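You operate a simulated robot arm through the tools that you are given. There is no shell and no other tool.

The job below is to be done with a simulated robot arm. You get a single attempt, and the scene is never put back.

TASK
Put things in order on the green bench by the room door. At the end: the grey felt pad from the green bench by the room door is on the white carton; the blue gem cloth stands where the grey felt pad stood; the grey bench brush from the green bench by the room door stands where the blue gem cloth stood; the white lap cloth stands where the grey bench brush stood; whatever was shut is shut again. Leave all else as you found it, and nothing knocked over.

The check looks at the end state, three seconds after you hand in, the way a careful person would. Anything else that was tipped, shoved, dropped, spilled or broken makes it a failure. Flat cloth is picked up by pressing the open fingertips on it (5 to 10 N) and closing them slowly along it; thin cloth reads only 2 to 8 mm in the jaws.

THE ROBOT
A 6-joint arm with a two-finger parallel gripper, fixed in place. Base frame: the origin is on the floor under the middle of its stand, x ahead of it, y to its left, z up; the work surface is at about z = 820. Lengths are in mm, angles in rad, forces in N, time in s.
With the tool pointing down near the work surface it reaches from about 240 to 640 mm from the base axis. Its first joint turns from -1.152 to 1.152 rad. Payload 2.7 kg.
Tool frame: the origin (TCP) lies between the finger pads and is the grasp point; the fingertips stand 23 mm ahead of it; z points along the fingers, y is the line along which they close. Largest opening 94 mm; finger width 38, thickness 10; the body of the gripper, 54 by 96 mm, starts 39 mm behind the TCP.
Orientation is told as [roll, pitch, yaw] about the base's x, y, z axes, in that order, counted from this pose: with the fingers straight down and closing along the base's y, the tool's x points along the base's -x, its y along +y and its z along -z.

THE INTERFACE
- The arm moves only by the tool send_rows. Its argument "increments" is a list of rows, each an object of numbers (a shift or turn left out is 0, a gripper value left out holds the last): "x", "y", "z": the shift along the tool's x, y, z in mm; "rx", "ry", "rz": the turn, a rotation vector about the tool's x, y, z in rad. In form: [{"x": .., "y": .., "z": .., "rx": .., "ry": .., "rz": ..}, ...]. A call has 1 to 20 rows; each row is the pose to reach, as a shift and turn from the pose commanded when the call began, along the tool's axes at that moment. "claw" is the finger opening in mm, from 0 to 94, set as the call begins (left out, the last holds). A row lasts 0.2 s, in which the tool goes at most 50 mm and 0.15 rad; a call with a longer step from one row to the next is refused whole, and so is a gripper value outside its range. A pose out of reach is approached as far as the arm can. The call stops where the force on the tool passes 40 N (or 10 N more than at its start, if that is more) or the arm is blocked; 0.2 s more then pass. The fingers move at their own pace (about 45 mm/s each) and stop on an object; they squeeze with about 23 N. The grip force told is the motor's: it shows also when the fingers shut on nothing. Time passes only in rows, and 0.2 s behind the last, so rows that repeat a pose let the fingers close. The reply holds the time, the measured pose of the TCP, the force on the tool along the base axes, the opening and the grip force, in the units named above and with some noise, with the torque about the TCP (base axes, N m) and any sound that the robot's microphone picked up.
- Cameras (640 x 400 px; columns grow to the right, rows downward): "scene" is fixed at [68.9, -421.8, 1415.6]; the picture's right is [0.85, -0.53, 0.00], its down [-0.25, -0.40, -0.88] and it looks along [0.47, 0.75, -0.47] (base axes); focal length 376 px, centre (320, 200). "wrist" rides on the gripper at [86, 16, -75] in the tool frame; the picture's right is [-0.18, 0.98, 0.00], its down [-0.58, -0.11, -0.81] and it looks along [-0.79, -0.15, 0.59] (tool axes); focal length 243 px, centre (320, 200). There is no depth. A picture from a camera that has moved, and an enlarged one, comes with that camera's place and axes in the base frame and with its lens.
- camera(camera): a new picture of that camera. It takes no simulated time.
- close_up(camera, box): a new picture of the part [left, top, right, bottom] of that camera's present view, enlarged. It takes no simulated time.
- sign_off(): hands the job in; it is judged then, once.

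Places have to be worked out from the pictures, the camera data and where the tool is seen. Open the gripper and draw the arm clear of the work before you hand the job in, unless the task says otherwise.

The tools are called as a command line: name --argument value ..., lists and objects as JSON in quotes. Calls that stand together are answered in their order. send_rows: Moves the arm, as the interface text tells. Its arguments: {"type":"object","properties":{"increments":{"type":"array","items":{"type":"object","properties":{"x":{"type":"number"},"y":{"type":"number"},"z":{"type":"number"},"rx":{"type":"number"},"ry":{"type":"number"},"rz":{"type":"number"}}}},"claw":{"type":"number"}},"required":["increments"]} The other tools are called the same way: camera (camera) takes a picture; close_up (camera, box) takes an enlarged picture of a part of a camera's view; sign_off () hands the job in.

At the start:

```text
time_s: 0.0
eef_pos: [408.2, 239.4, 1118.8]
tool_rot: [0.001, -0.002, -0.001]
wrist_force: [0.5, -0.3, 0.6]
moment: [-0.01, 0.01, -0.01]
gripper_width: 94.1
grip_force: 0.0
```

scene: 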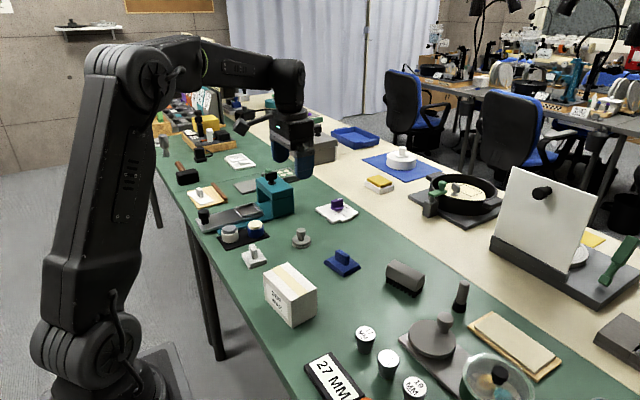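
wrist: 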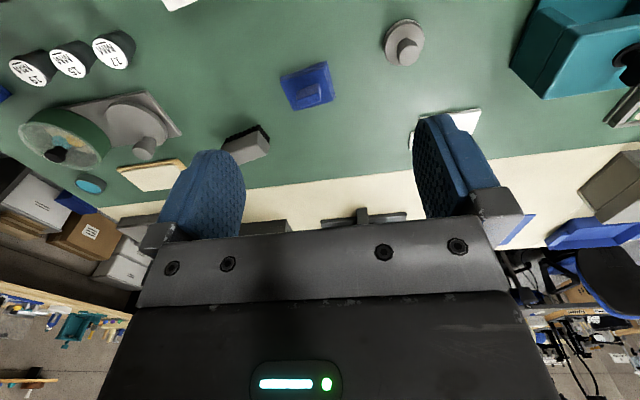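

I start by looking closely at the bench to identify the objects named in the task.

close_up --camera "scene" --box '[180, 140, 380, 265]'

close_up --camera "scene" --box '[240, 220, 480, 370]'

close_up --camera "scene" --box '[320, 240, 640, 400]'

close_up --camera "scene" --box '[140, 80, 300, 180]'

close_up --camera "wrist" --box '[0, 0, 640, 240]'

```text
3.20 times, centred on (280, 202) of scene
camera zoom: at [68.9, -421.8, 1415.6], right [0.85, -0.53, 0.0], down [-0.25, -0.4, -0.88], along [0.47, 0.75, -0.47], focal length 1202 px, centre (448, 192)
```

zoom: 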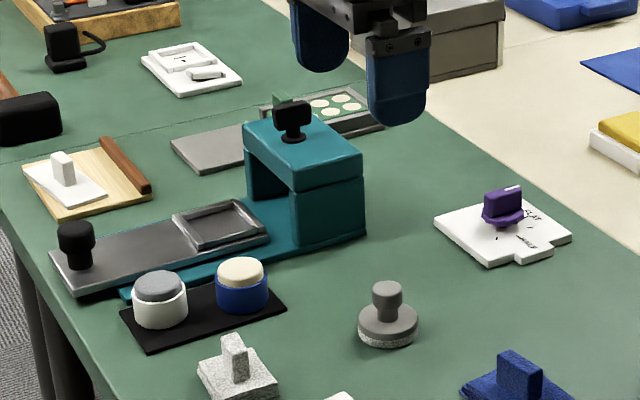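

```text
2.67 times, centred on (360, 295) of scene
camera zoom: at [68.9, -421.8, 1415.6], right [0.85, -0.53, 0.0], down [-0.25, -0.4, -0.88], along [0.47, 0.75, -0.47], focal length 1002 px, centre (213, -53)
```

zoom: 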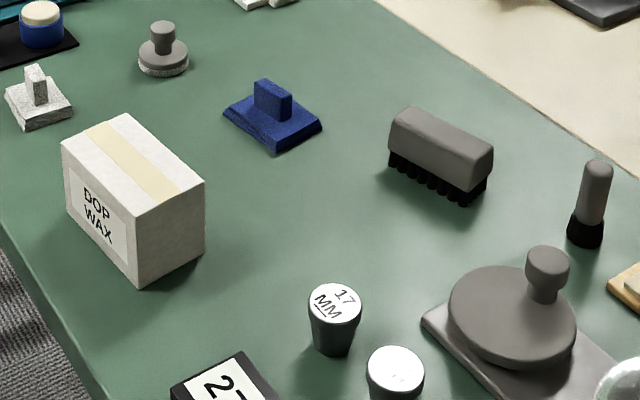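

```text
2.00 times, centred on (480, 320) of scene
camera zoom: at [68.9, -421.8, 1415.6], right [0.85, -0.53, 0.0], down [-0.25, -0.4, -0.88], along [0.47, 0.75, -0.47], focal length 752 px, centre (0, -40)
```

zoom: 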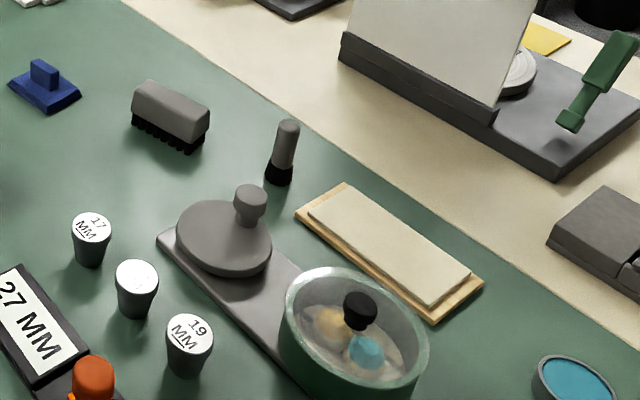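

```text
4.00 times, centred on (220, 130) of scene
camera zoom: at [68.9, -421.8, 1415.6], right [0.85, -0.53, 0.0], down [-0.25, -0.4, -0.88], along [0.47, 0.75, -0.47], focal length 1503 px, centre (720, 480)
```

zoom: 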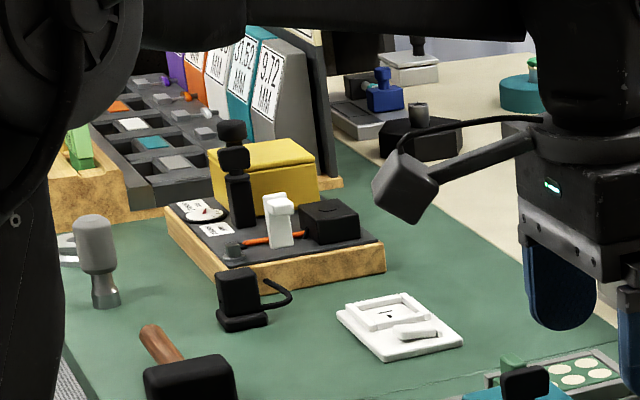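

```text
1.00 times, centred on (320, 120) of wrist (not enlarged: the box is as wide or as high as the picture)
camera zoom: at [321.5, 254.7, 1193.9], right [0.18, 0.98, 0.0], down [0.58, -0.11, 0.81], along [0.79, -0.15, -0.59], focal length 243 px, centre (320, 280)
```

zoom: 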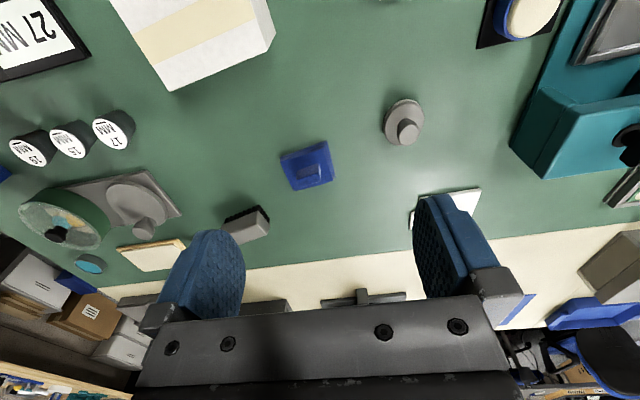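

Candidates so far: round grey knobbed pad near (478,338), blue tabbed cloth near (517,196), grey brush near (596,50), white tabbed item near (343,338), DOP WAX carton near (343,136). I zoom in further to rule out look-alikes.

close_up --camera "scene" --box '[215, 215, 325, 285]'

close_up --camera "scene" --box '[170, 160, 280, 230]'

close_up --camera "scene" --box '[280, 170, 440, 270]'

close_up --camera "scene" --box '[480, 240, 640, 340]'

close_up --camera "scene" --box '[320, 100, 520, 225]'

close_up --camera "scene" --box '[260, 310, 460, 400]'

close_up --camera "scene" --box '[400, 0, 640, 150]'

```text
5.71 times, centred on (270, 250) of scene
camera zoom: at [68.9, -421.8, 1415.6], right [0.85, -0.53, 0.0], down [-0.25, -0.4, -0.88], along [0.47, 0.75, -0.47], focal length 2147 px, centre (606, -86)
```

zoom: 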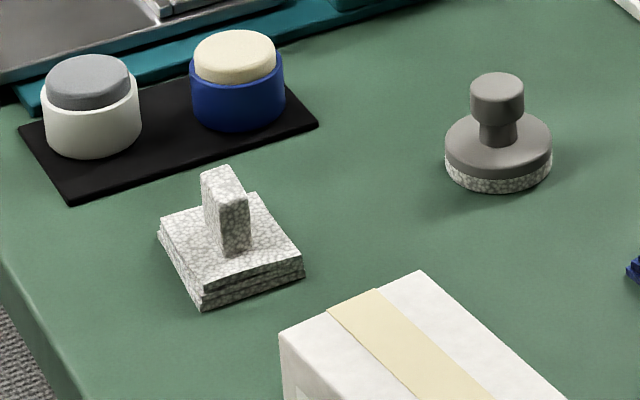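

```text
5.71 times, centred on (225, 195) of scene
camera zoom: at [68.9, -421.8, 1415.6], right [0.85, -0.53, 0.0], down [-0.25, -0.4, -0.88], along [0.47, 0.75, -0.47], focal length 2147 px, centre (863, 229)
```

zoom: 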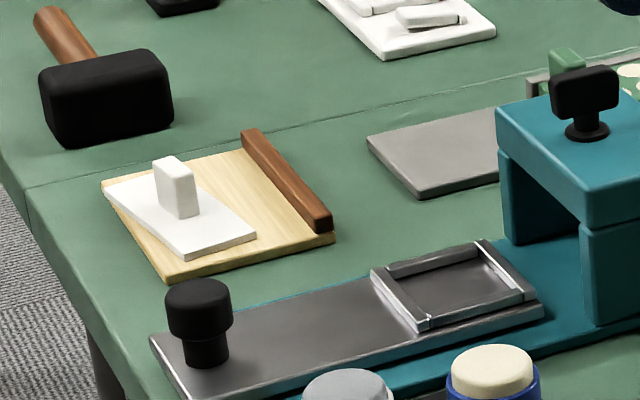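

```text
4.00 times, centred on (360, 220) of scene
camera zoom: at [68.9, -421.8, 1415.6], right [0.85, -0.53, 0.0], down [-0.25, -0.4, -0.88], along [0.47, 0.75, -0.47], focal length 1503 px, centre (160, 120)
```

zoom: 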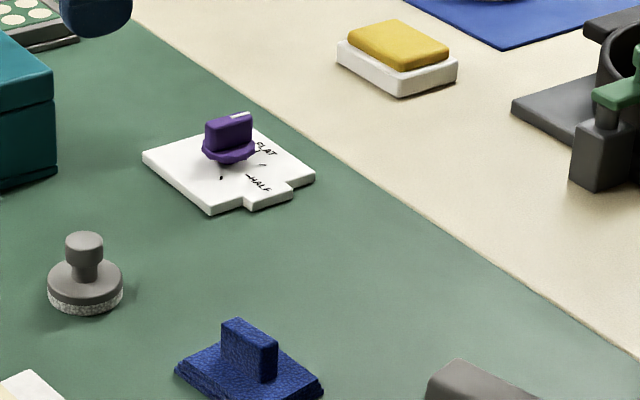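

```text
4.00 times, centred on (560, 290) of scene
camera zoom: at [68.9, -421.8, 1415.6], right [0.85, -0.53, 0.0], down [-0.25, -0.4, -0.88], along [0.47, 0.75, -0.47], focal length 1503 px, centre (-640, -160)
```

zoom: 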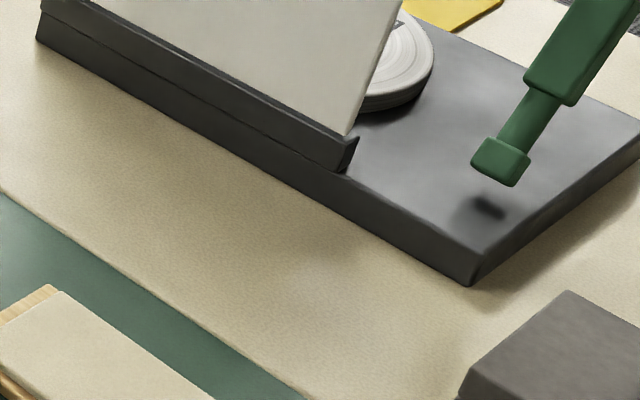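

```text
3.20 times, centred on (420, 162) of scene
camera zoom: at [68.9, -421.8, 1415.6], right [0.85, -0.53, 0.0], down [-0.25, -0.4, -0.88], along [0.47, 0.75, -0.47], focal length 1202 px, centre (0, 320)
```

zoom: 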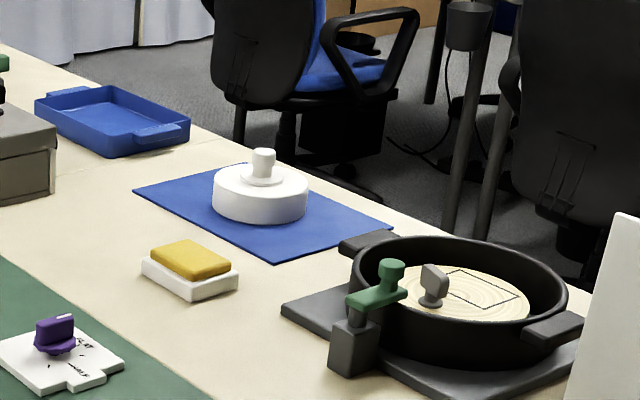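

```text
3.20 times, centred on (360, 355) of scene
camera zoom: at [68.9, -421.8, 1415.6], right [0.85, -0.53, 0.0], down [-0.25, -0.4, -0.88], along [0.47, 0.75, -0.47], focal length 1202 px, centre (192, -296)
```

zoom: 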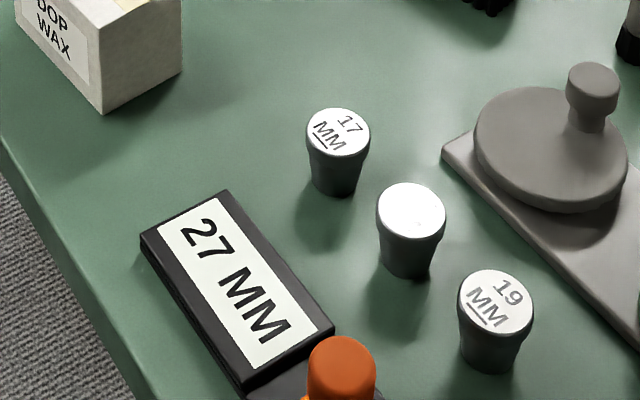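

```text
2.67 times, centred on (520, 75) of scene
camera zoom: at [68.9, -421.8, 1415.6], right [0.85, -0.53, 0.0], down [-0.25, -0.4, -0.88], along [0.47, 0.75, -0.47], focal length 1002 px, centre (-213, 533)
```

zoom: 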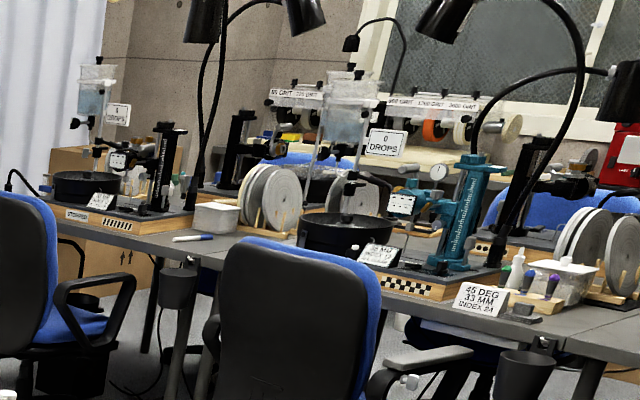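

The speckled layered white item at about (343,338) is the lap cloth, the layered blue one is the gem cloth, and the round knobbed one with a felt underside is the pad. I move over toward the pad with open fingers for an accurate wrist view.

send_rows --increments '[{"x": -5, "y": 24, "z": 30}, {"x": -11, "y": 48, "z": 60}, {"x": -16, "y": 72, "z": 90}, {"x": -22, "y": 96, "z": 119}, {"x": -22, "y": 96, "z": 119}]' --claw 94

```text
time_s: 1.2
eef_pos: [432.3, 334.7, 1001.8]
tool_rot: [0.001, -0.002, 0.001]
wrist_force: [0.2, -0.5, -0.3]
moment: [-0.01, 0.0, 0.01]
gripper_width: 94.0
grip_force: 0.1
```

The arm is at about (432,335,1002); I take wrist pictures of the pad and its surroundings.

camera --camera "wrist"

close_up --camera "wrist" --box '[240, 20, 432, 140]'

camera --camera "scene"

```text
taken
camera wrist: at [346.8, 352.0, 1077.2], right [0.18, 0.98, 0.0], down [0.58, -0.11, 0.81], along [0.79, -0.15, -0.59], focal length 243 px, centre (320, 200)
```

wrist: 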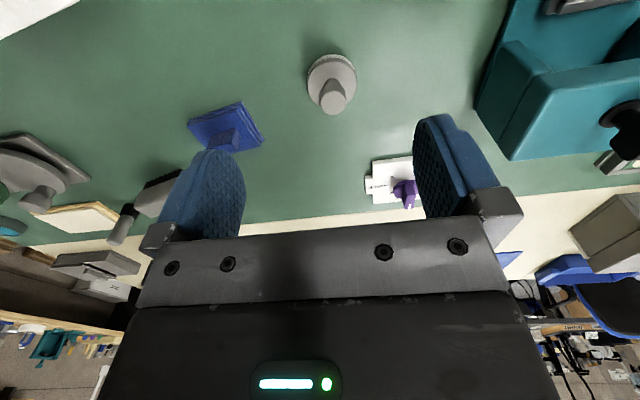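

```text
3.33 times, centred on (336, 80) of wrist
camera zoom: at [346.8, 352.0, 1077.2], right [0.18, 0.98, 0.0], down [0.58, -0.11, 0.81], along [0.79, -0.15, -0.59], focal length 809 px, centre (267, 600)
```

zoom: 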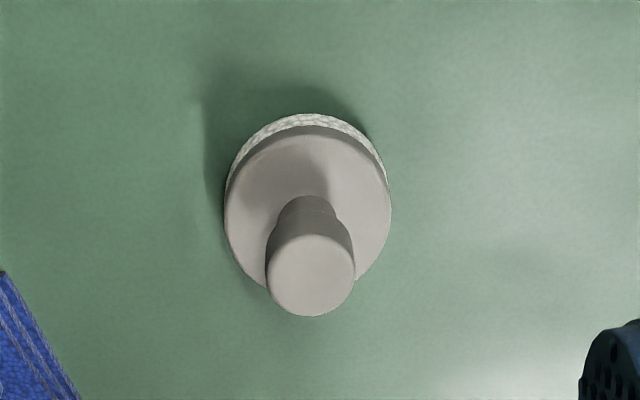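

```text
taken
```

scene: 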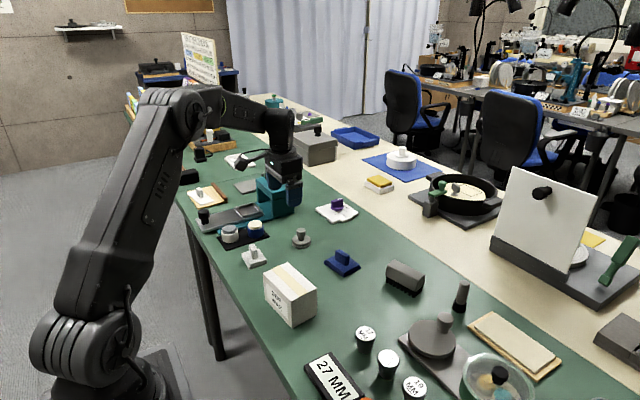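

The pad's knob and disc agree on a centre near (478.5, 340.7), knob top about z 865, disc top about 832. Before moving anything I survey the other objects, starting with the white lap cloth.

send_rows --increments '[{"x": 40}, {"x": 80}, {"x": 115}, {"x": 137}, {"x": 137}]'

```text
time_s: 2.4
eef_pos: [294.1, 334.9, 1001.3]
tool_rot: [0.001, -0.001, -0.001]
wrist_force: [-1.3, -0.1, -0.1]
moment: [-0.01, 0.03, -0.01]
gripper_width: 93.5
grip_force: 0.1
```

Now at (294,335,1001); I picture the lap cloth from here.

camera --camera "wrist"

close_up --camera "wrist" --box '[240, 20, 432, 140]'

```text
taken
camera wrist: at [207.5, 350.6, 1075.7], right [0.18, 0.98, 0.0], down [0.58, -0.11, 0.81], along [0.79, -0.15, -0.59], focal length 243 px, centre (320, 200)
```

wrist: 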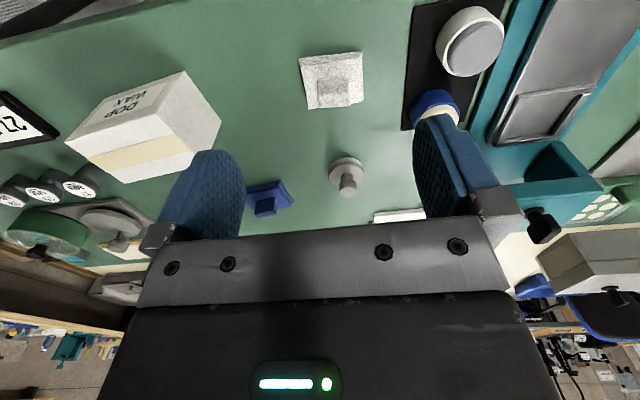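

```text
3.33 times, centred on (336, 80) of wrist
camera zoom: at [207.5, 350.6, 1075.7], right [0.18, 0.98, 0.0], down [0.58, -0.11, 0.81], along [0.79, -0.15, -0.59], focal length 809 px, centre (267, 600)
```

zoom: 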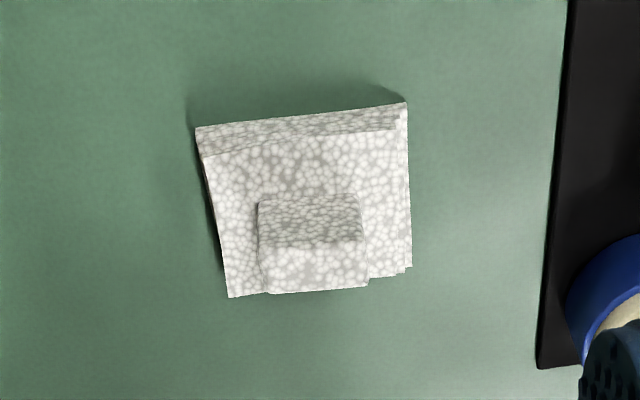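

Lap cloth works out to roughly 52 × 62 mm centred at (341,340), with its tab 16 × 30 mm centred at (342,339.5), top z≈856, nearly aligned with the y axis. Next I look at the carton.

send_rows --increments '[{"y": -45, "z": -10}, {"y": -90, "z": -20}, {"y": -135, "z": -20}, {"y": -180, "z": -20}, {"y": -205, "z": -20}, {"y": -205, "z": -20}]'

```text
time_s: 3.8
eef_pos: [292.2, 127.9, 1018.9]
tool_rot: [0.001, -0.002, 0.001]
wrist_force: [-0.5, 0.5, 0.0]
moment: [-0.03, -0.01, 0.03]
gripper_width: 94.0
grip_force: 0.1
```

Now near (292,128,1019), I take the carton's picture.

camera --camera "wrist"

close_up --camera "wrist" --box '[208, 0, 432, 140]'

```text
taken
camera wrist: at [206.5, 145.4, 1094.5], right [0.18, 0.98, 0.0], down [0.58, -0.11, 0.81], along [0.79, -0.15, -0.59], focal length 243 px, centre (320, 200)
```

wrist: 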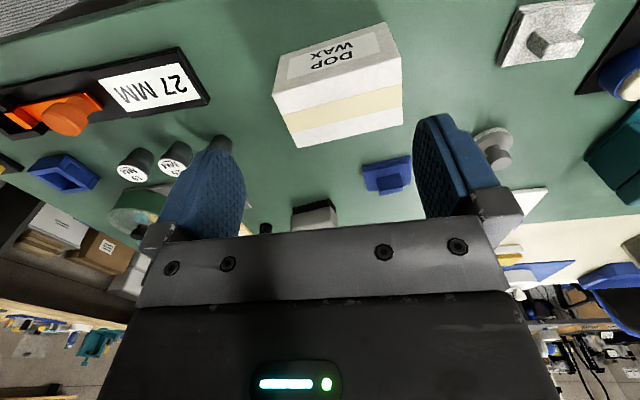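

```text
2.86 times, centred on (320, 70) of wrist
camera zoom: at [206.5, 145.4, 1094.5], right [0.18, 0.98, 0.0], down [0.58, -0.11, 0.81], along [0.79, -0.15, -0.59], focal length 693 px, centre (320, 571)
```

zoom: 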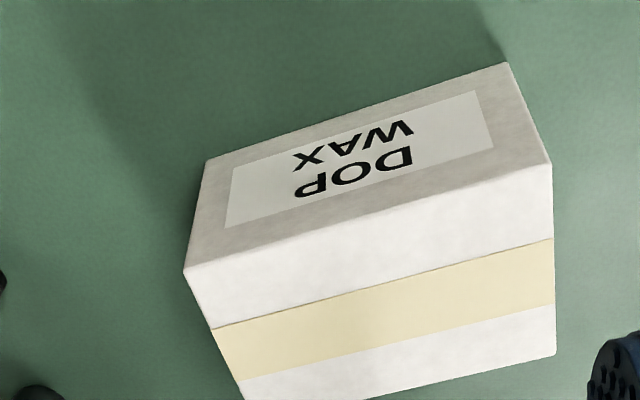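

Carton top works out to z≈893, centre (341,140.6), 64 × 109 mm, turned about 6°. Next the blue cloth.

send_rows --increments '[{"x": -40, "y": 14}, {"x": -80, "y": 28}, {"x": -120, "y": 42}, {"x": -155, "y": 54, "z": 10}, {"x": -178, "y": 62, "z": 17}, {"x": -178, "y": 62, "z": 17}]'

```text
time_s: 5.2
eef_pos: [472.7, 193.3, 1003.7]
tool_rot: [-0.001, -0.004, 0.0]
wrist_force: [0.4, 0.4, 0.1]
moment: [-0.02, 0.01, 0.01]
gripper_width: 94.1
grip_force: 0.0
```

Now near (473,193,1004), I picture the blue cloth.

camera --camera "wrist"

close_up --camera "wrist" --box '[240, 20, 432, 140]'

```text
taken
camera wrist: at [385.8, 209.7, 1078.9], right [0.18, 0.98, 0.0], down [0.58, -0.11, 0.81], along [0.79, -0.15, -0.59], focal length 243 px, centre (320, 200)
```

wrist: 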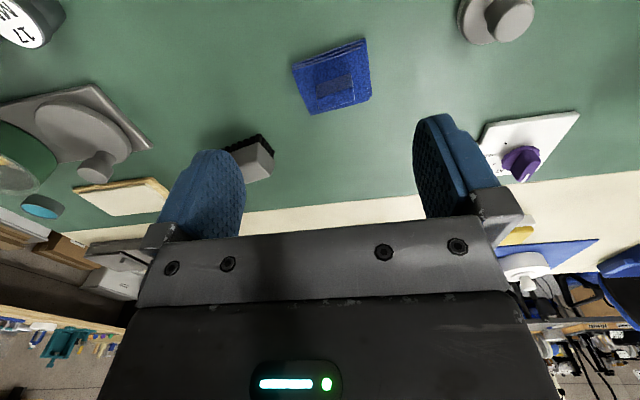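

```text
3.33 times, centred on (336, 80) of wrist
camera zoom: at [385.8, 209.7, 1078.9], right [0.18, 0.98, 0.0], down [0.58, -0.11, 0.81], along [0.79, -0.15, -0.59], focal length 809 px, centre (267, 600)
```

zoom: 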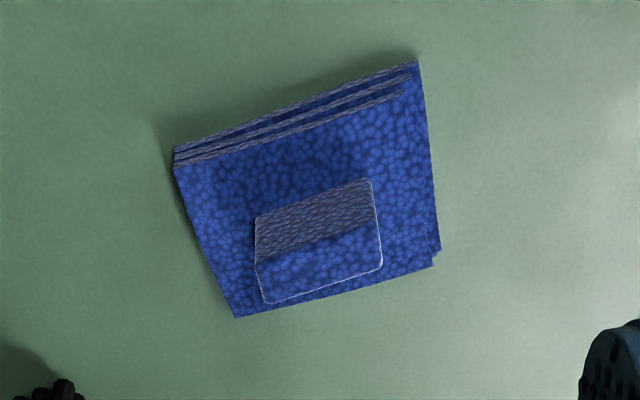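

Blue cloth: about 59 × 75 mm centred near (521.5,200.6), tab 14.5 × 37 mm turned about +9°, tab top z≈856. Next the bench brush.

send_rows --increments '[{"x": -20, "y": -37}, {"x": -38, "y": -74}, {"x": -57, "y": -111}, {"x": -70, "y": -138}, {"x": -76, "y": -148}, {"x": -76, "y": -148}]'

```text
time_s: 6.6
eef_pos: [548.1, 41.5, 1003.9]
tool_rot: [-0.001, 0.0, 0.0]
wrist_force: [0.3, -0.5, 0.0]
moment: [0.0, 0.0, -0.02]
gripper_width: 93.9
grip_force: 0.0
```

Now near (548,41.5,1004), I picture the brush and what stands around it.

camera --camera "wrist"

close_up --camera "wrist" --box '[224, 10, 416, 130]'

camera --camera "scene"

```text
taken
camera wrist: at [463.0, 58.7, 1076.9], right [0.18, 0.98, 0.0], down [0.58, -0.11, 0.81], along [0.79, -0.15, -0.59], focal length 243 px, centre (320, 200)
```

wrist: 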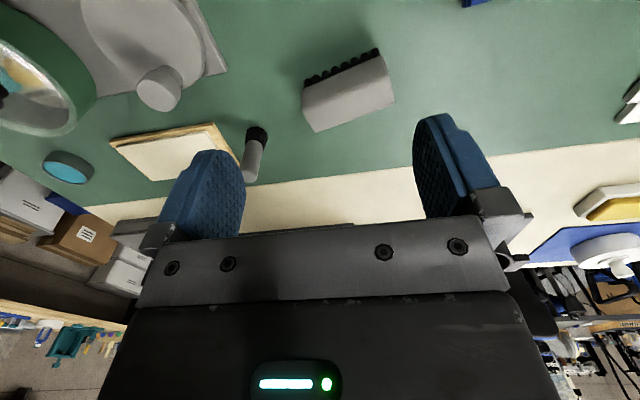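

```text
3.33 times, centred on (320, 70) of wrist
camera zoom: at [463.0, 58.7, 1076.9], right [0.18, 0.98, 0.0], down [0.58, -0.11, 0.81], along [0.79, -0.15, -0.59], focal length 809 px, centre (320, 633)
```

zoom: 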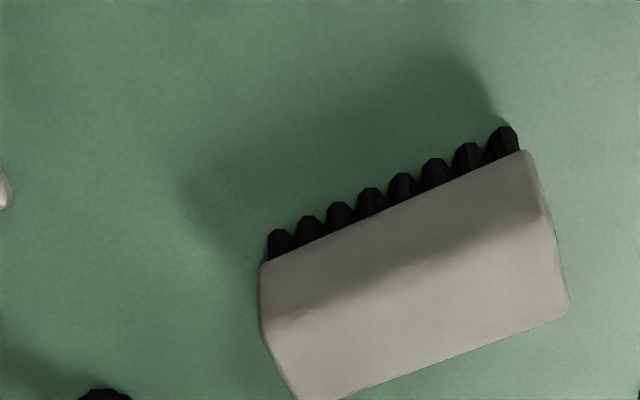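

```text
taken
```

scene: 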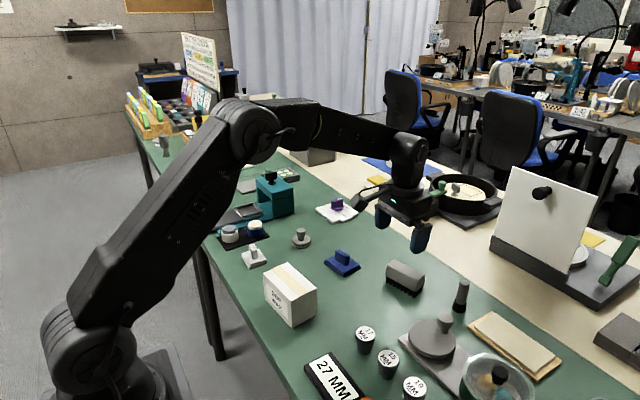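

Brush: centre about (596,60), roughly 28 × 82 mm, turned about +13°, body z≈838–872. I now go above the felt pad at (477.5,340) with open fingers, staying at z≈1000.

send_rows --increments '[{"x": 10, "y": 43}, {"x": 20, "y": 86}, {"x": 30, "y": 129}, {"x": 40, "y": 172}, {"x": 50, "y": 215}, {"x": 60, "y": 256}, {"x": 70.6, "y": 296.3, "z": 3.6}, {"x": 70.6, "y": 296.3, "z": 3.6}, {"x": 70.6, "y": 296.3, "z": 3.6}]' --claw 94

```text
time_s: 8.6
eef_pos: [475.4, 340.1, 999.6]
tool_rot: [-0.001, -0.003, 0.0]
wrist_force: [-0.2, 0.4, 0.3]
moment: [0.03, -0.01, 0.05]
gripper_width: 93.7
grip_force: 0.0
```

Above the pad now. I descend partway to z≈905 (fingertips ≈882, above the knob) and check alignment.

send_rows --increments '[{"z": 30}, {"z": 60}, {"z": 80}, {"z": 95}, {"z": 95}, {"z": 95}]'

camera --camera "wrist"

close_up --camera "scene" --box '[240, 150, 400, 250]'

```text
time_s: 10.0
eef_pos: [476.5, 338.9, 905.5]
tool_rot: [0.001, -0.002, 0.0]
wrist_force: [-0.4, -0.3, 0.4]
moment: [0.01, 0.0, 0.02]
gripper_width: 94.0
grip_force: 0.0
```

```text
taken
camera wrist: at [390.5, 355.4, 979.9], right [0.18, 0.98, 0.0], down [0.58, -0.11, 0.81], along [0.79, -0.15, -0.59], focal length 243 px, centre (320, 200)
```

wrist: 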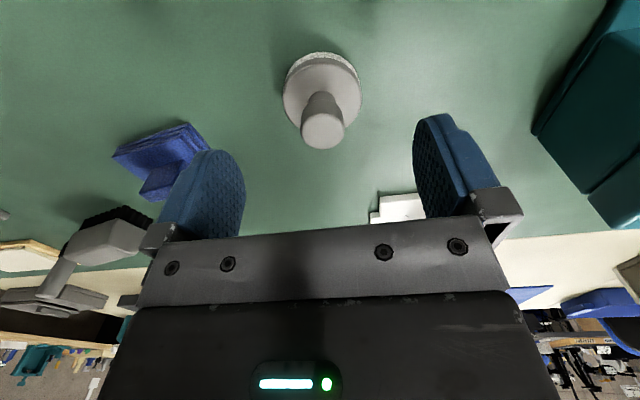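

```text
4.00 times, centred on (320, 200) of scene
camera zoom: at [68.9, -421.8, 1415.6], right [0.85, -0.53, 0.0], down [-0.25, -0.4, -0.88], along [0.47, 0.75, -0.47], focal length 1503 px, centre (320, 200)
```

zoom: 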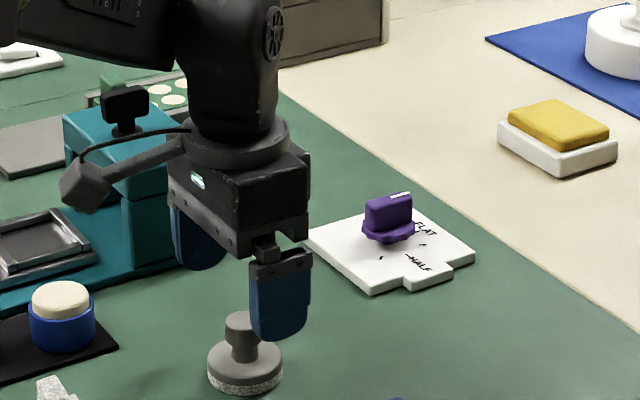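

The knob appears about 2.5 mm further in x and 1.5 mm in y than the TCP. I correct, descend to z≈862 so the fingertips stay clear above the disc, and check before closing.

send_rows --increments '[{"x": -2.5, "y": 1.5, "z": 12}, {"x": -2.5, "y": 1.5, "z": 24}, {"x": -2.5, "y": 1.5, "z": 34}, {"x": -2.5, "y": 1.5, "z": 43}, {"x": -2.5, "y": 1.5, "z": 43}, {"x": -2.5, "y": 1.5, "z": 43}]'

camera --camera "wrist"

close_up --camera "scene" --box '[240, 190, 368, 270]'

```text
time_s: 11.4
eef_pos: [478.9, 340.6, 861.7]
tool_rot: [0.0, -0.002, -0.001]
wrist_force: [-0.2, 0.4, -0.2]
moment: [0.04, -0.03, -0.03]
gripper_width: 94.0
grip_force: 0.2
```

```text
taken
camera wrist: at [392.7, 357.7, 936.4], right [0.18, 0.98, 0.0], down [0.58, -0.11, 0.81], along [0.79, -0.15, -0.59], focal length 243 px, centre (320, 200)
```

wrist: 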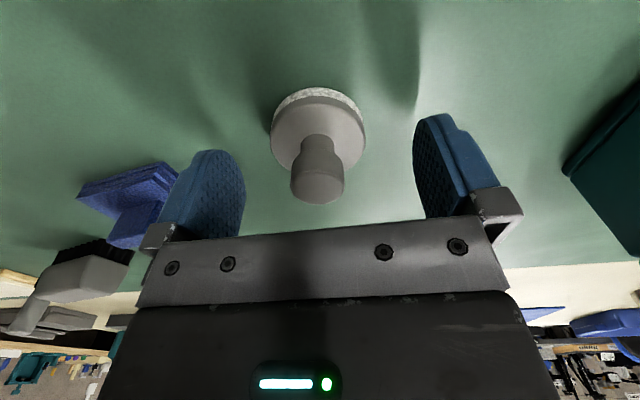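

```text
5.00 times, centred on (304, 230) of scene
camera zoom: at [68.9, -421.8, 1415.6], right [0.85, -0.53, 0.0], down [-0.25, -0.4, -0.88], along [0.47, 0.75, -0.47], focal length 1879 px, centre (400, 50)
```

zoom: 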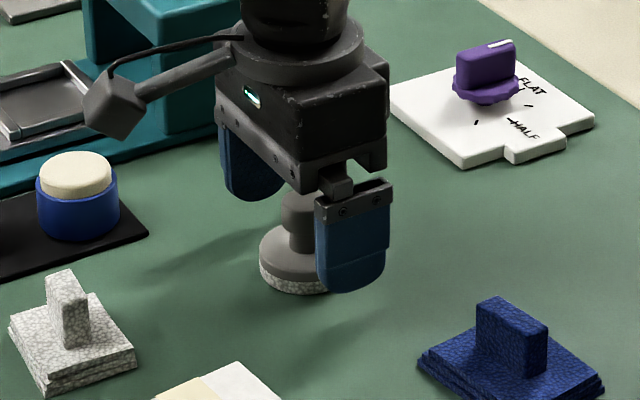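

The knob is centred between the fingers and the fingertips clear the disc. I close on the knob, holding pose.

send_rows --increments '[{"z": 0}, {"z": 0}, {"z": 0}, {"z": 0}, {"z": 0}, {"z": 0}, {"z": 0}]' --claw 10

```text
time_s: 13.0
eef_pos: [479.2, 341.7, 861.8]
tool_rot: [-0.001, -0.001, 0.0]
wrist_force: [-1.8, 0.3, 0.3]
moment: [0.0, -0.03, -0.03]
gripper_width: 24.2
grip_force: 23.1
```

Gripped at 24 mm with 23 N. I lift straight up slowly first.

send_rows --increments '[{"z": -5}, {"z": -12}, {"z": -25}, {"z": -45}, {"z": -70}, {"z": -100}, {"z": -125}, {"z": -125}]'

camera --camera "wrist"

camera --camera "scene"

```text
time_s: 14.8
eef_pos: [478.3, 339.8, 987.1]
tool_rot: [-0.001, -0.002, 0.0]
wrist_force: [-0.2, -0.6, -1.2]
moment: [0.04, -0.02, 0.01]
gripper_width: 24.0
grip_force: 23.0
```

```text
taken
camera wrist: at [392.3, 356.5, 1062.7], right [0.18, 0.98, 0.0], down [0.58, -0.11, 0.81], along [0.79, -0.15, -0.59], focal length 243 px, centre (320, 200)
```

wrist: 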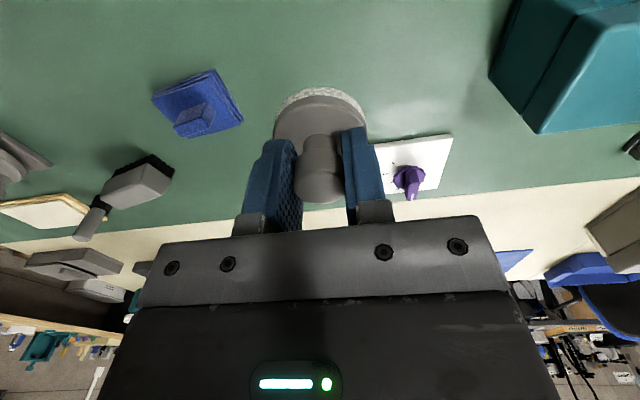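

```text
taken
```

scene: 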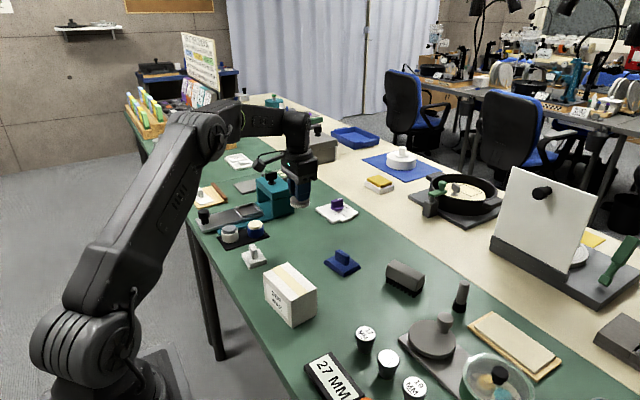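

The pad is held upright. I carry it at z≈987 to above the carton centre (342.3,140.8).

send_rows --increments '[{"x": 15, "y": -22}, {"x": 40, "y": -58}, {"x": 65, "y": -95}, {"x": 90, "y": -131}, {"x": 112, "y": -164}, {"x": 130, "y": -190}, {"x": 137.7, "y": -200.7}, {"x": 137.7, "y": -200.7}, {"x": 137.7, "y": -200.7}]'

camera --camera "wrist"

close_up --camera "scene" --box '[210, 190, 370, 340]'

```text
time_s: 16.8
eef_pos: [342.0, 141.6, 986.3]
tool_rot: [0.0, -0.001, 0.0]
wrist_force: [0.6, 0.6, -0.5]
moment: [0.0, 0.0, 0.01]
gripper_width: 24.0
grip_force: 23.1
```

```text
taken
camera wrist: at [255.5, 157.6, 1061.1], right [0.18, 0.98, 0.0], down [0.58, -0.11, 0.81], along [0.79, -0.15, -0.59], focal length 243 px, centre (320, 200)
```

wrist: 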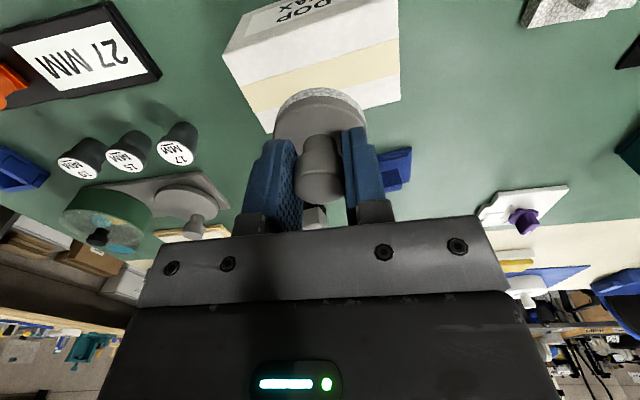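

```text
2.67 times, centred on (290, 265) of scene
camera zoom: at [68.9, -421.8, 1415.6], right [0.85, -0.53, 0.0], down [-0.25, -0.4, -0.88], along [0.47, 0.75, -0.47], focal length 1002 px, centre (400, 27)
```

zoom: 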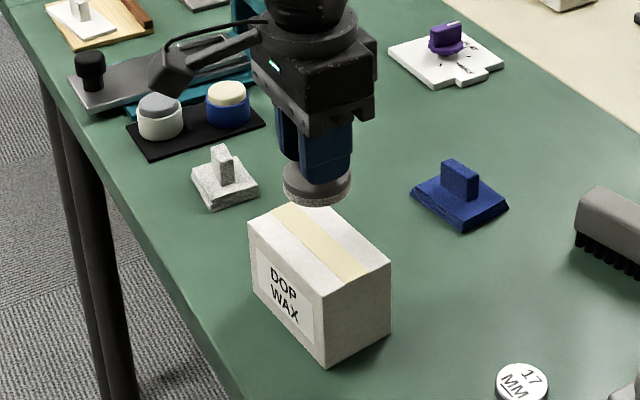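

Carton corners in this view again give a centre near (341,140), matching the held pad to within ~1 mm. I lower to about 3 mm above the lid first.

send_rows --increments '[{"z": 12}, {"z": 25}, {"z": 36}, {"z": 44}, {"z": 49}, {"z": 49}, {"z": 49}]'

close_up --camera "scene" --box '[240, 220, 340, 320]'

camera --camera "wrist"

```text
time_s: 18.4
eef_pos: [339.9, 140.4, 937.2]
tool_rot: [0.001, -0.002, 0.0]
wrist_force: [0.5, -0.2, -0.9]
moment: [0.0, 0.01, 0.01]
gripper_width: 24.2
grip_force: 23.2
```

```text
4.00 times, centred on (290, 270) of scene
camera zoom: at [68.9, -421.8, 1415.6], right [0.85, -0.53, 0.0], down [-0.25, -0.4, -0.88], along [0.47, 0.75, -0.47], focal length 1503 px, centre (440, -80)
```

zoom: 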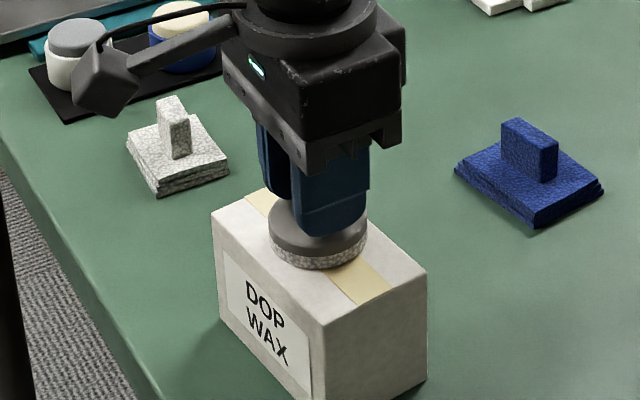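

```text
taken
camera wrist: at [254.6, 157.2, 1012.2], right [0.18, 0.98, 0.0], down [0.58, -0.11, 0.81], along [0.79, -0.15, -0.59], focal length 243 px, centre (320, 200)
```

wrist: 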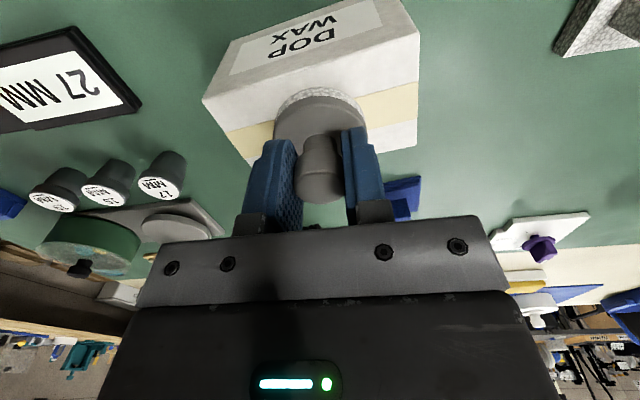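

Nearly touching. I check the pad's margins on the lid in enlarged views before the final millimetres.

close_up --camera "wrist" --box '[200, 0, 440, 150]'

close_up --camera "scene" --box '[260, 250, 332, 295]'

```text
2.67 times, centred on (320, 75) of wrist
camera zoom: at [254.6, 157.2, 1012.2], right [0.18, 0.98, 0.0], down [0.58, -0.11, 0.81], along [0.79, -0.15, -0.59], focal length 647 px, centre (320, 533)
```

zoom: 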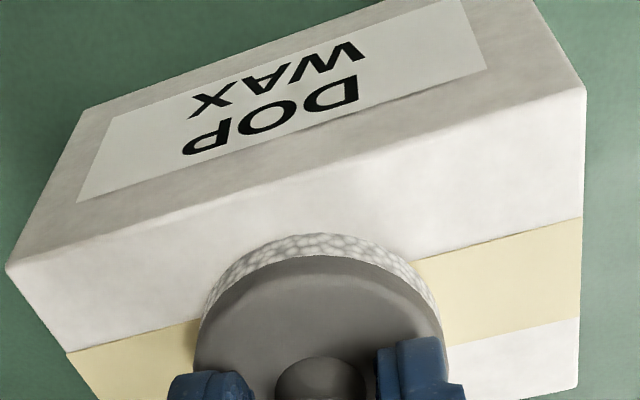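

```text
8.89 times, centred on (296, 272) of scene
camera zoom: at [68.9, -421.8, 1415.6], right [0.85, -0.53, 0.0], down [-0.25, -0.4, -0.88], along [0.47, 0.75, -0.47], focal length 3340 px, centre (533, -444)
```

zoom: 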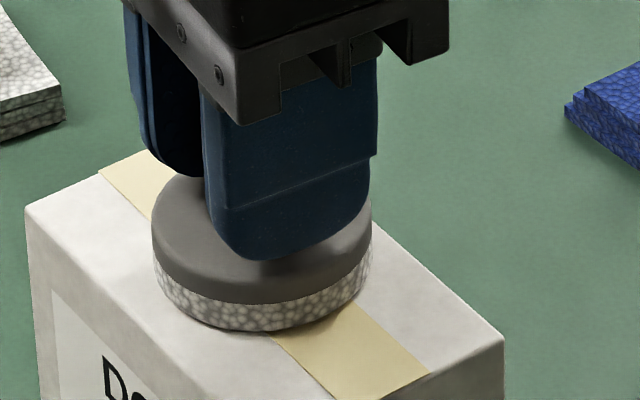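

The pad sits about 3–4 mm too far in +x relative to the lid's middle, so I shift it back 3.5 mm and lower by 2 mm, checking force.

send_rows --increments '[{"x": 2}, {"x": 3.5}, {"x": 3.5, "z": 1}, {"x": 3.5, "z": 2}, {"x": 3.5, "z": 2}]'

```text
time_s: 19.6
eef_pos: [336.6, 142.6, 937.1]
tool_rot: [0.003, -0.004, -0.002]
wrist_force: [-3.9, -2.5, 14.3]
moment: [-0.07, 0.1, -0.03]
gripper_width: 24.1
grip_force: 23.1
```

Contact: 14 N upward. I ease up 1 mm to relieve the press.

send_rows --increments '[{"z": -1}, {"z": -1}, {"z": -1}]'

close_up --camera "wrist" --box '[200, 0, 440, 150]'

close_up --camera "scene" --box '[250, 235, 330, 335]'

```text
time_s: 20.4
eef_pos: [337.5, 141.2, 937.7]
tool_rot: [0.001, -0.002, 0.001]
wrist_force: [1.0, -0.1, 3.4]
moment: [0.06, -0.12, 0.0]
gripper_width: 23.9
grip_force: 23.4
```

```text
2.67 times, centred on (320, 75) of wrist
camera zoom: at [251.0, 157.4, 1011.3], right [0.18, 0.98, 0.0], down [0.58, -0.11, 0.81], along [0.79, -0.15, -0.59], focal length 647 px, centre (320, 533)
```

zoom: 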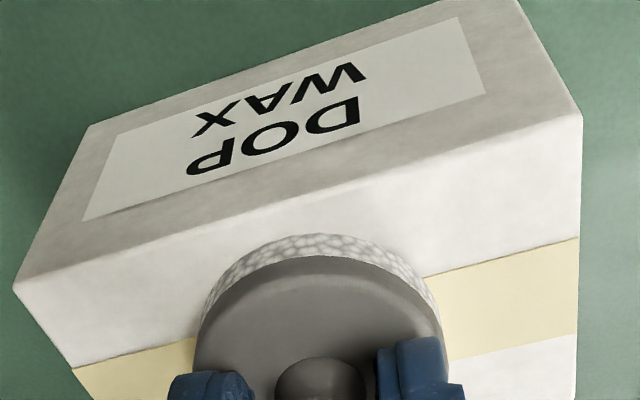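

```text
4.00 times, centred on (290, 285) of scene
camera zoom: at [68.9, -421.8, 1415.6], right [0.85, -0.53, 0.0], down [-0.25, -0.4, -0.88], along [0.47, 0.75, -0.47], focal length 1503 px, centre (440, -140)
```

zoom: 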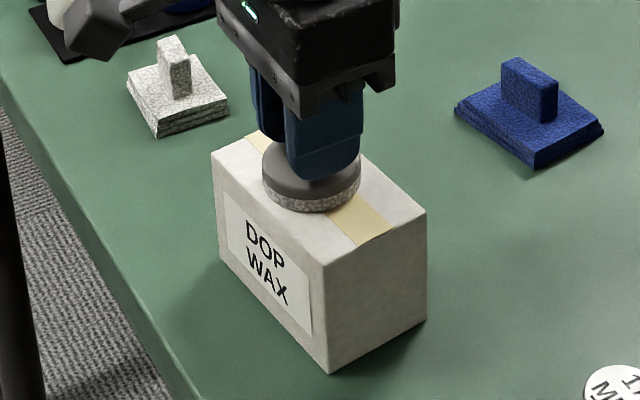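

The pad rests centred on the lid with only 3 N load. I open the fingers gently and hold.

send_rows --increments '[{"z": 0}, {"z": 0}, {"z": 0}, {"z": 0}, {"z": 0}]' --claw 60

send_rows --increments '[{"z": -10}, {"z": -25}, {"z": -45}, {"z": -63}, {"z": -63}]'

camera --camera "wrist"

close_up --camera "scene" --box '[250, 235, 330, 335]'

```text
time_s: 21.6
eef_pos: [336.1, 141.0, 937.7]
tool_rot: [-0.001, -0.002, -0.001]
wrist_force: [-0.4, -0.9, 0.4]
moment: [0.0, -0.01, 0.0]
gripper_width: 60.0
grip_force: 0.0
```

```text
time_s: 22.8
eef_pos: [336.0, 142.2, 998.8]
tool_rot: [0.0, -0.003, -0.001]
wrist_force: [0.7, 0.3, -0.4]
moment: [0.02, 0.02, 0.01]
gripper_width: 59.8
grip_force: 0.1
```

```text
taken
camera wrist: at [249.9, 157.7, 1074.1], right [0.18, 0.98, 0.0], down [0.58, -0.11, 0.81], along [0.79, -0.15, -0.59], focal length 243 px, centre (320, 200)
```

wrist: 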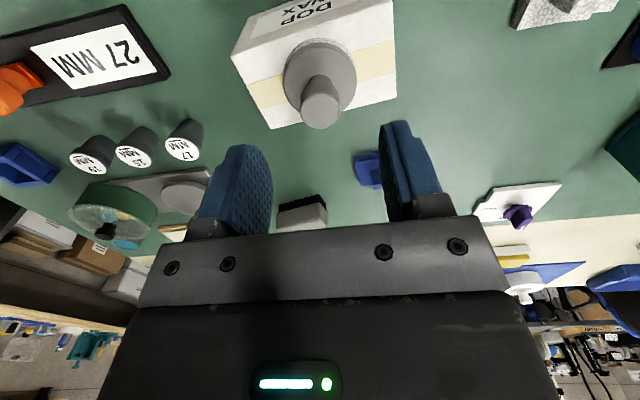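

```text
4.00 times, centred on (290, 285) of scene
camera zoom: at [68.9, -421.8, 1415.6], right [0.85, -0.53, 0.0], down [-0.25, -0.4, -0.88], along [0.47, 0.75, -0.47], focal length 1503 px, centre (440, -140)
```

zoom: 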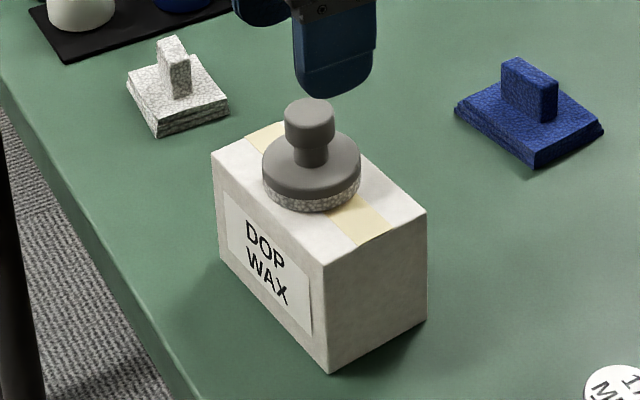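

The pad stands centred on the closed carton and nothing else moved. Now I go above the blue cloth's tab (≈(521.5,200)), turning the tool to its ~9° yaw.

send_rows --increments '[{"x": -35, "y": 11, "rz": -0.03}, {"x": -75, "y": 23, "rz": -0.06}, {"x": -115, "y": 36, "rz": -0.1}, {"x": -150, "y": 47, "rz": -0.13}, {"x": -178, "y": 56, "rz": -0.155}, {"x": -185, "y": 58.3, "rz": -0.155}, {"x": -185, "y": 58.3, "rz": -0.155}, {"x": -185, "y": 58.3, "rz": -0.155}]' --claw 76

send_rows --increments '[{"z": 35}, {"z": 70}, {"z": 95}, {"z": 95}, {"z": 95}]'

camera --camera "wrist"

close_up --camera "wrist" --box '[224, 40, 416, 160]'

```text
time_s: 24.6
eef_pos: [520.3, 200.2, 998.9]
tool_rot: [0.0, -0.003, 0.155]
wrist_force: [0.0, 0.2, -0.3]
moment: [-0.02, 0.02, 0.0]
gripper_width: 76.1
grip_force: 0.1
```

```text
time_s: 25.8
eef_pos: [522.1, 199.8, 905.3]
tool_rot: [0.001, 0.0, 0.154]
wrist_force: [0.5, -0.7, 0.5]
moment: [0.0, -0.01, 0.0]
gripper_width: 76.3
grip_force: 0.0
```

```text
taken
camera wrist: at [434.9, 202.1, 979.6], right [0.03, 1.0, 0.0], down [0.59, -0.02, 0.81], along [0.81, -0.02, -0.59], focal length 243 px, centre (320, 200)
```

wrist: 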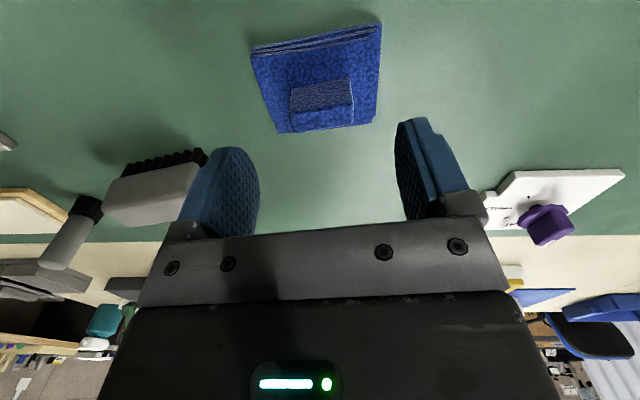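

```text
3.33 times, centred on (320, 100) of wrist
camera zoom: at [434.9, 202.1, 979.6], right [0.03, 1.0, 0.0], down [0.59, -0.02, 0.81], along [0.81, -0.02, -0.59], focal length 809 px, centre (320, 533)
```

zoom: 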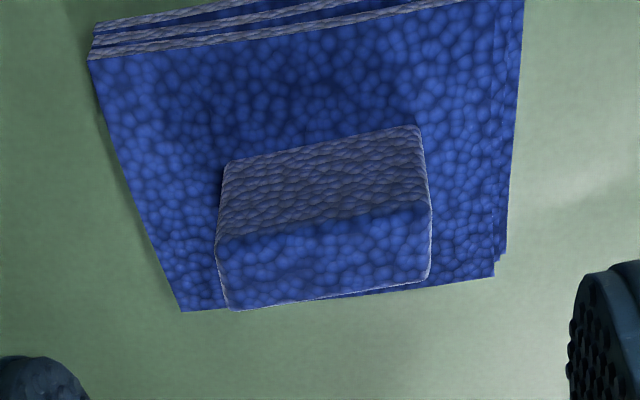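

The tab is parallel to the finger line and offset only ~1.5 mm in tool y. I correct and descend to z≈860 (fingertips ≈837, above the cloth's top layer at ≈831).

send_rows --increments '[{"y": 1.5, "z": 12}, {"y": 1.5, "z": 24}, {"y": 1.5, "z": 35}, {"y": 1.5, "z": 45}, {"y": 1.5, "z": 45}, {"y": 1.5, "z": 45}]'

camera --camera "wrist"

close_up --camera "scene" --box '[290, 210, 402, 280]'

```text
time_s: 27.2
eef_pos: [522.5, 200.8, 860.8]
tool_rot: [0.0, -0.002, 0.156]
wrist_force: [0.1, 0.3, 0.7]
moment: [-0.02, 0.0, 0.0]
gripper_width: 76.3
grip_force: 0.2
```

```text
taken
camera wrist: at [435.2, 202.9, 934.5], right [0.03, 1.0, 0.0], down [0.59, -0.02, 0.81], along [0.81, -0.02, -0.59], focal length 243 px, centre (320, 200)
```

wrist: 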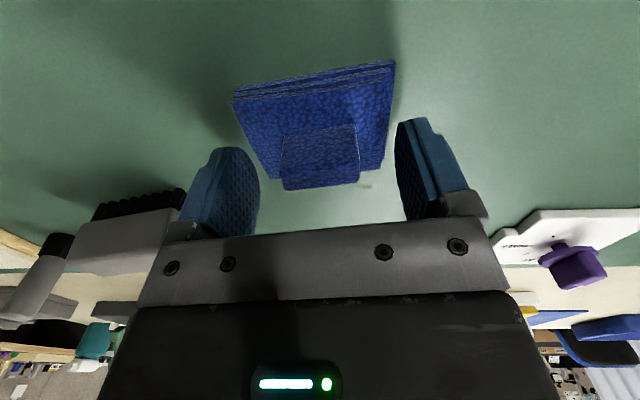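

```text
5.71 times, centred on (346, 245) of scene
camera zoom: at [68.9, -421.8, 1415.6], right [0.85, -0.53, 0.0], down [-0.25, -0.4, -0.88], along [0.47, 0.75, -0.47], focal length 2147 px, centre (171, -57)
```

zoom: 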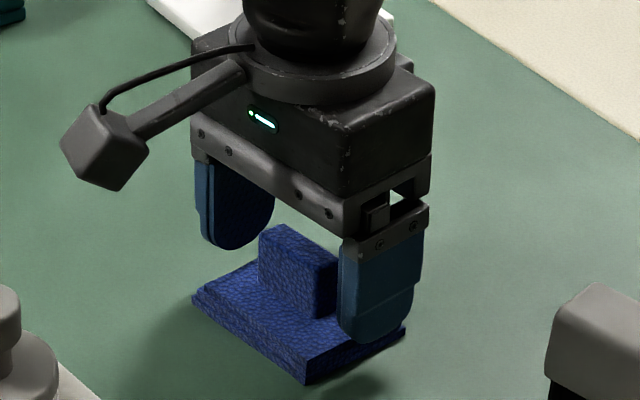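

The fingers straddle the tab cleanly. I close on it.

send_rows --increments '[{"z": 0}, {"z": 0}, {"z": 0}, {"z": 0}, {"z": 0}, {"z": 0}]' --claw 20

send_rows --increments '[{"z": -4}, {"z": -10}, {"z": -20}, {"z": -38}, {"z": -60}, {"z": -80}, {"z": -80}]'

camera --camera "wrist"

close_up --camera "scene" --box '[260, 150, 420, 280]'

```text
time_s: 28.6
eef_pos: [522.8, 198.8, 860.6]
tool_rot: [0.0, -0.002, 0.154]
wrist_force: [-1.3, 0.1, 0.1]
moment: [0.03, 0.01, -0.05]
gripper_width: 35.5
grip_force: 23.2
```

```text
time_s: 30.2
eef_pos: [520.6, 201.4, 938.5]
tool_rot: [-0.001, -0.003, 0.156]
wrist_force: [0.2, 0.3, -1.5]
moment: [-0.01, 0.02, -0.03]
gripper_width: 35.4
grip_force: 23.4
```

```text
taken
camera wrist: at [434.1, 203.3, 1014.2], right [0.03, 1.0, 0.0], down [0.59, -0.02, 0.81], along [0.81, -0.02, -0.59], focal length 243 px, centre (320, 200)
```

wrist: 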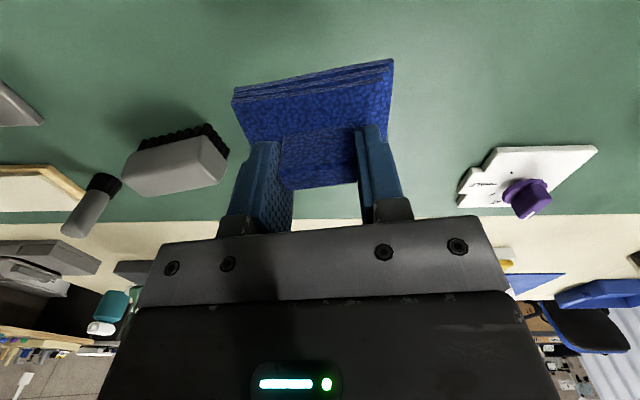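

```text
3.08 times, centred on (340, 215) of scene
camera zoom: at [68.9, -421.8, 1415.6], right [0.85, -0.53, 0.0], down [-0.25, -0.4, -0.88], along [0.47, 0.75, -0.47], focal length 1156 px, centre (258, 154)
```

zoom: 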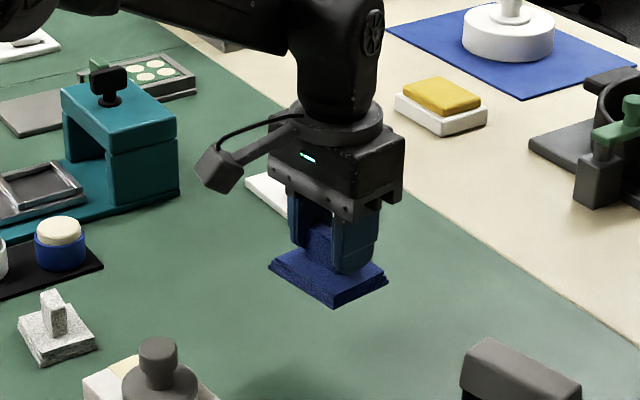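

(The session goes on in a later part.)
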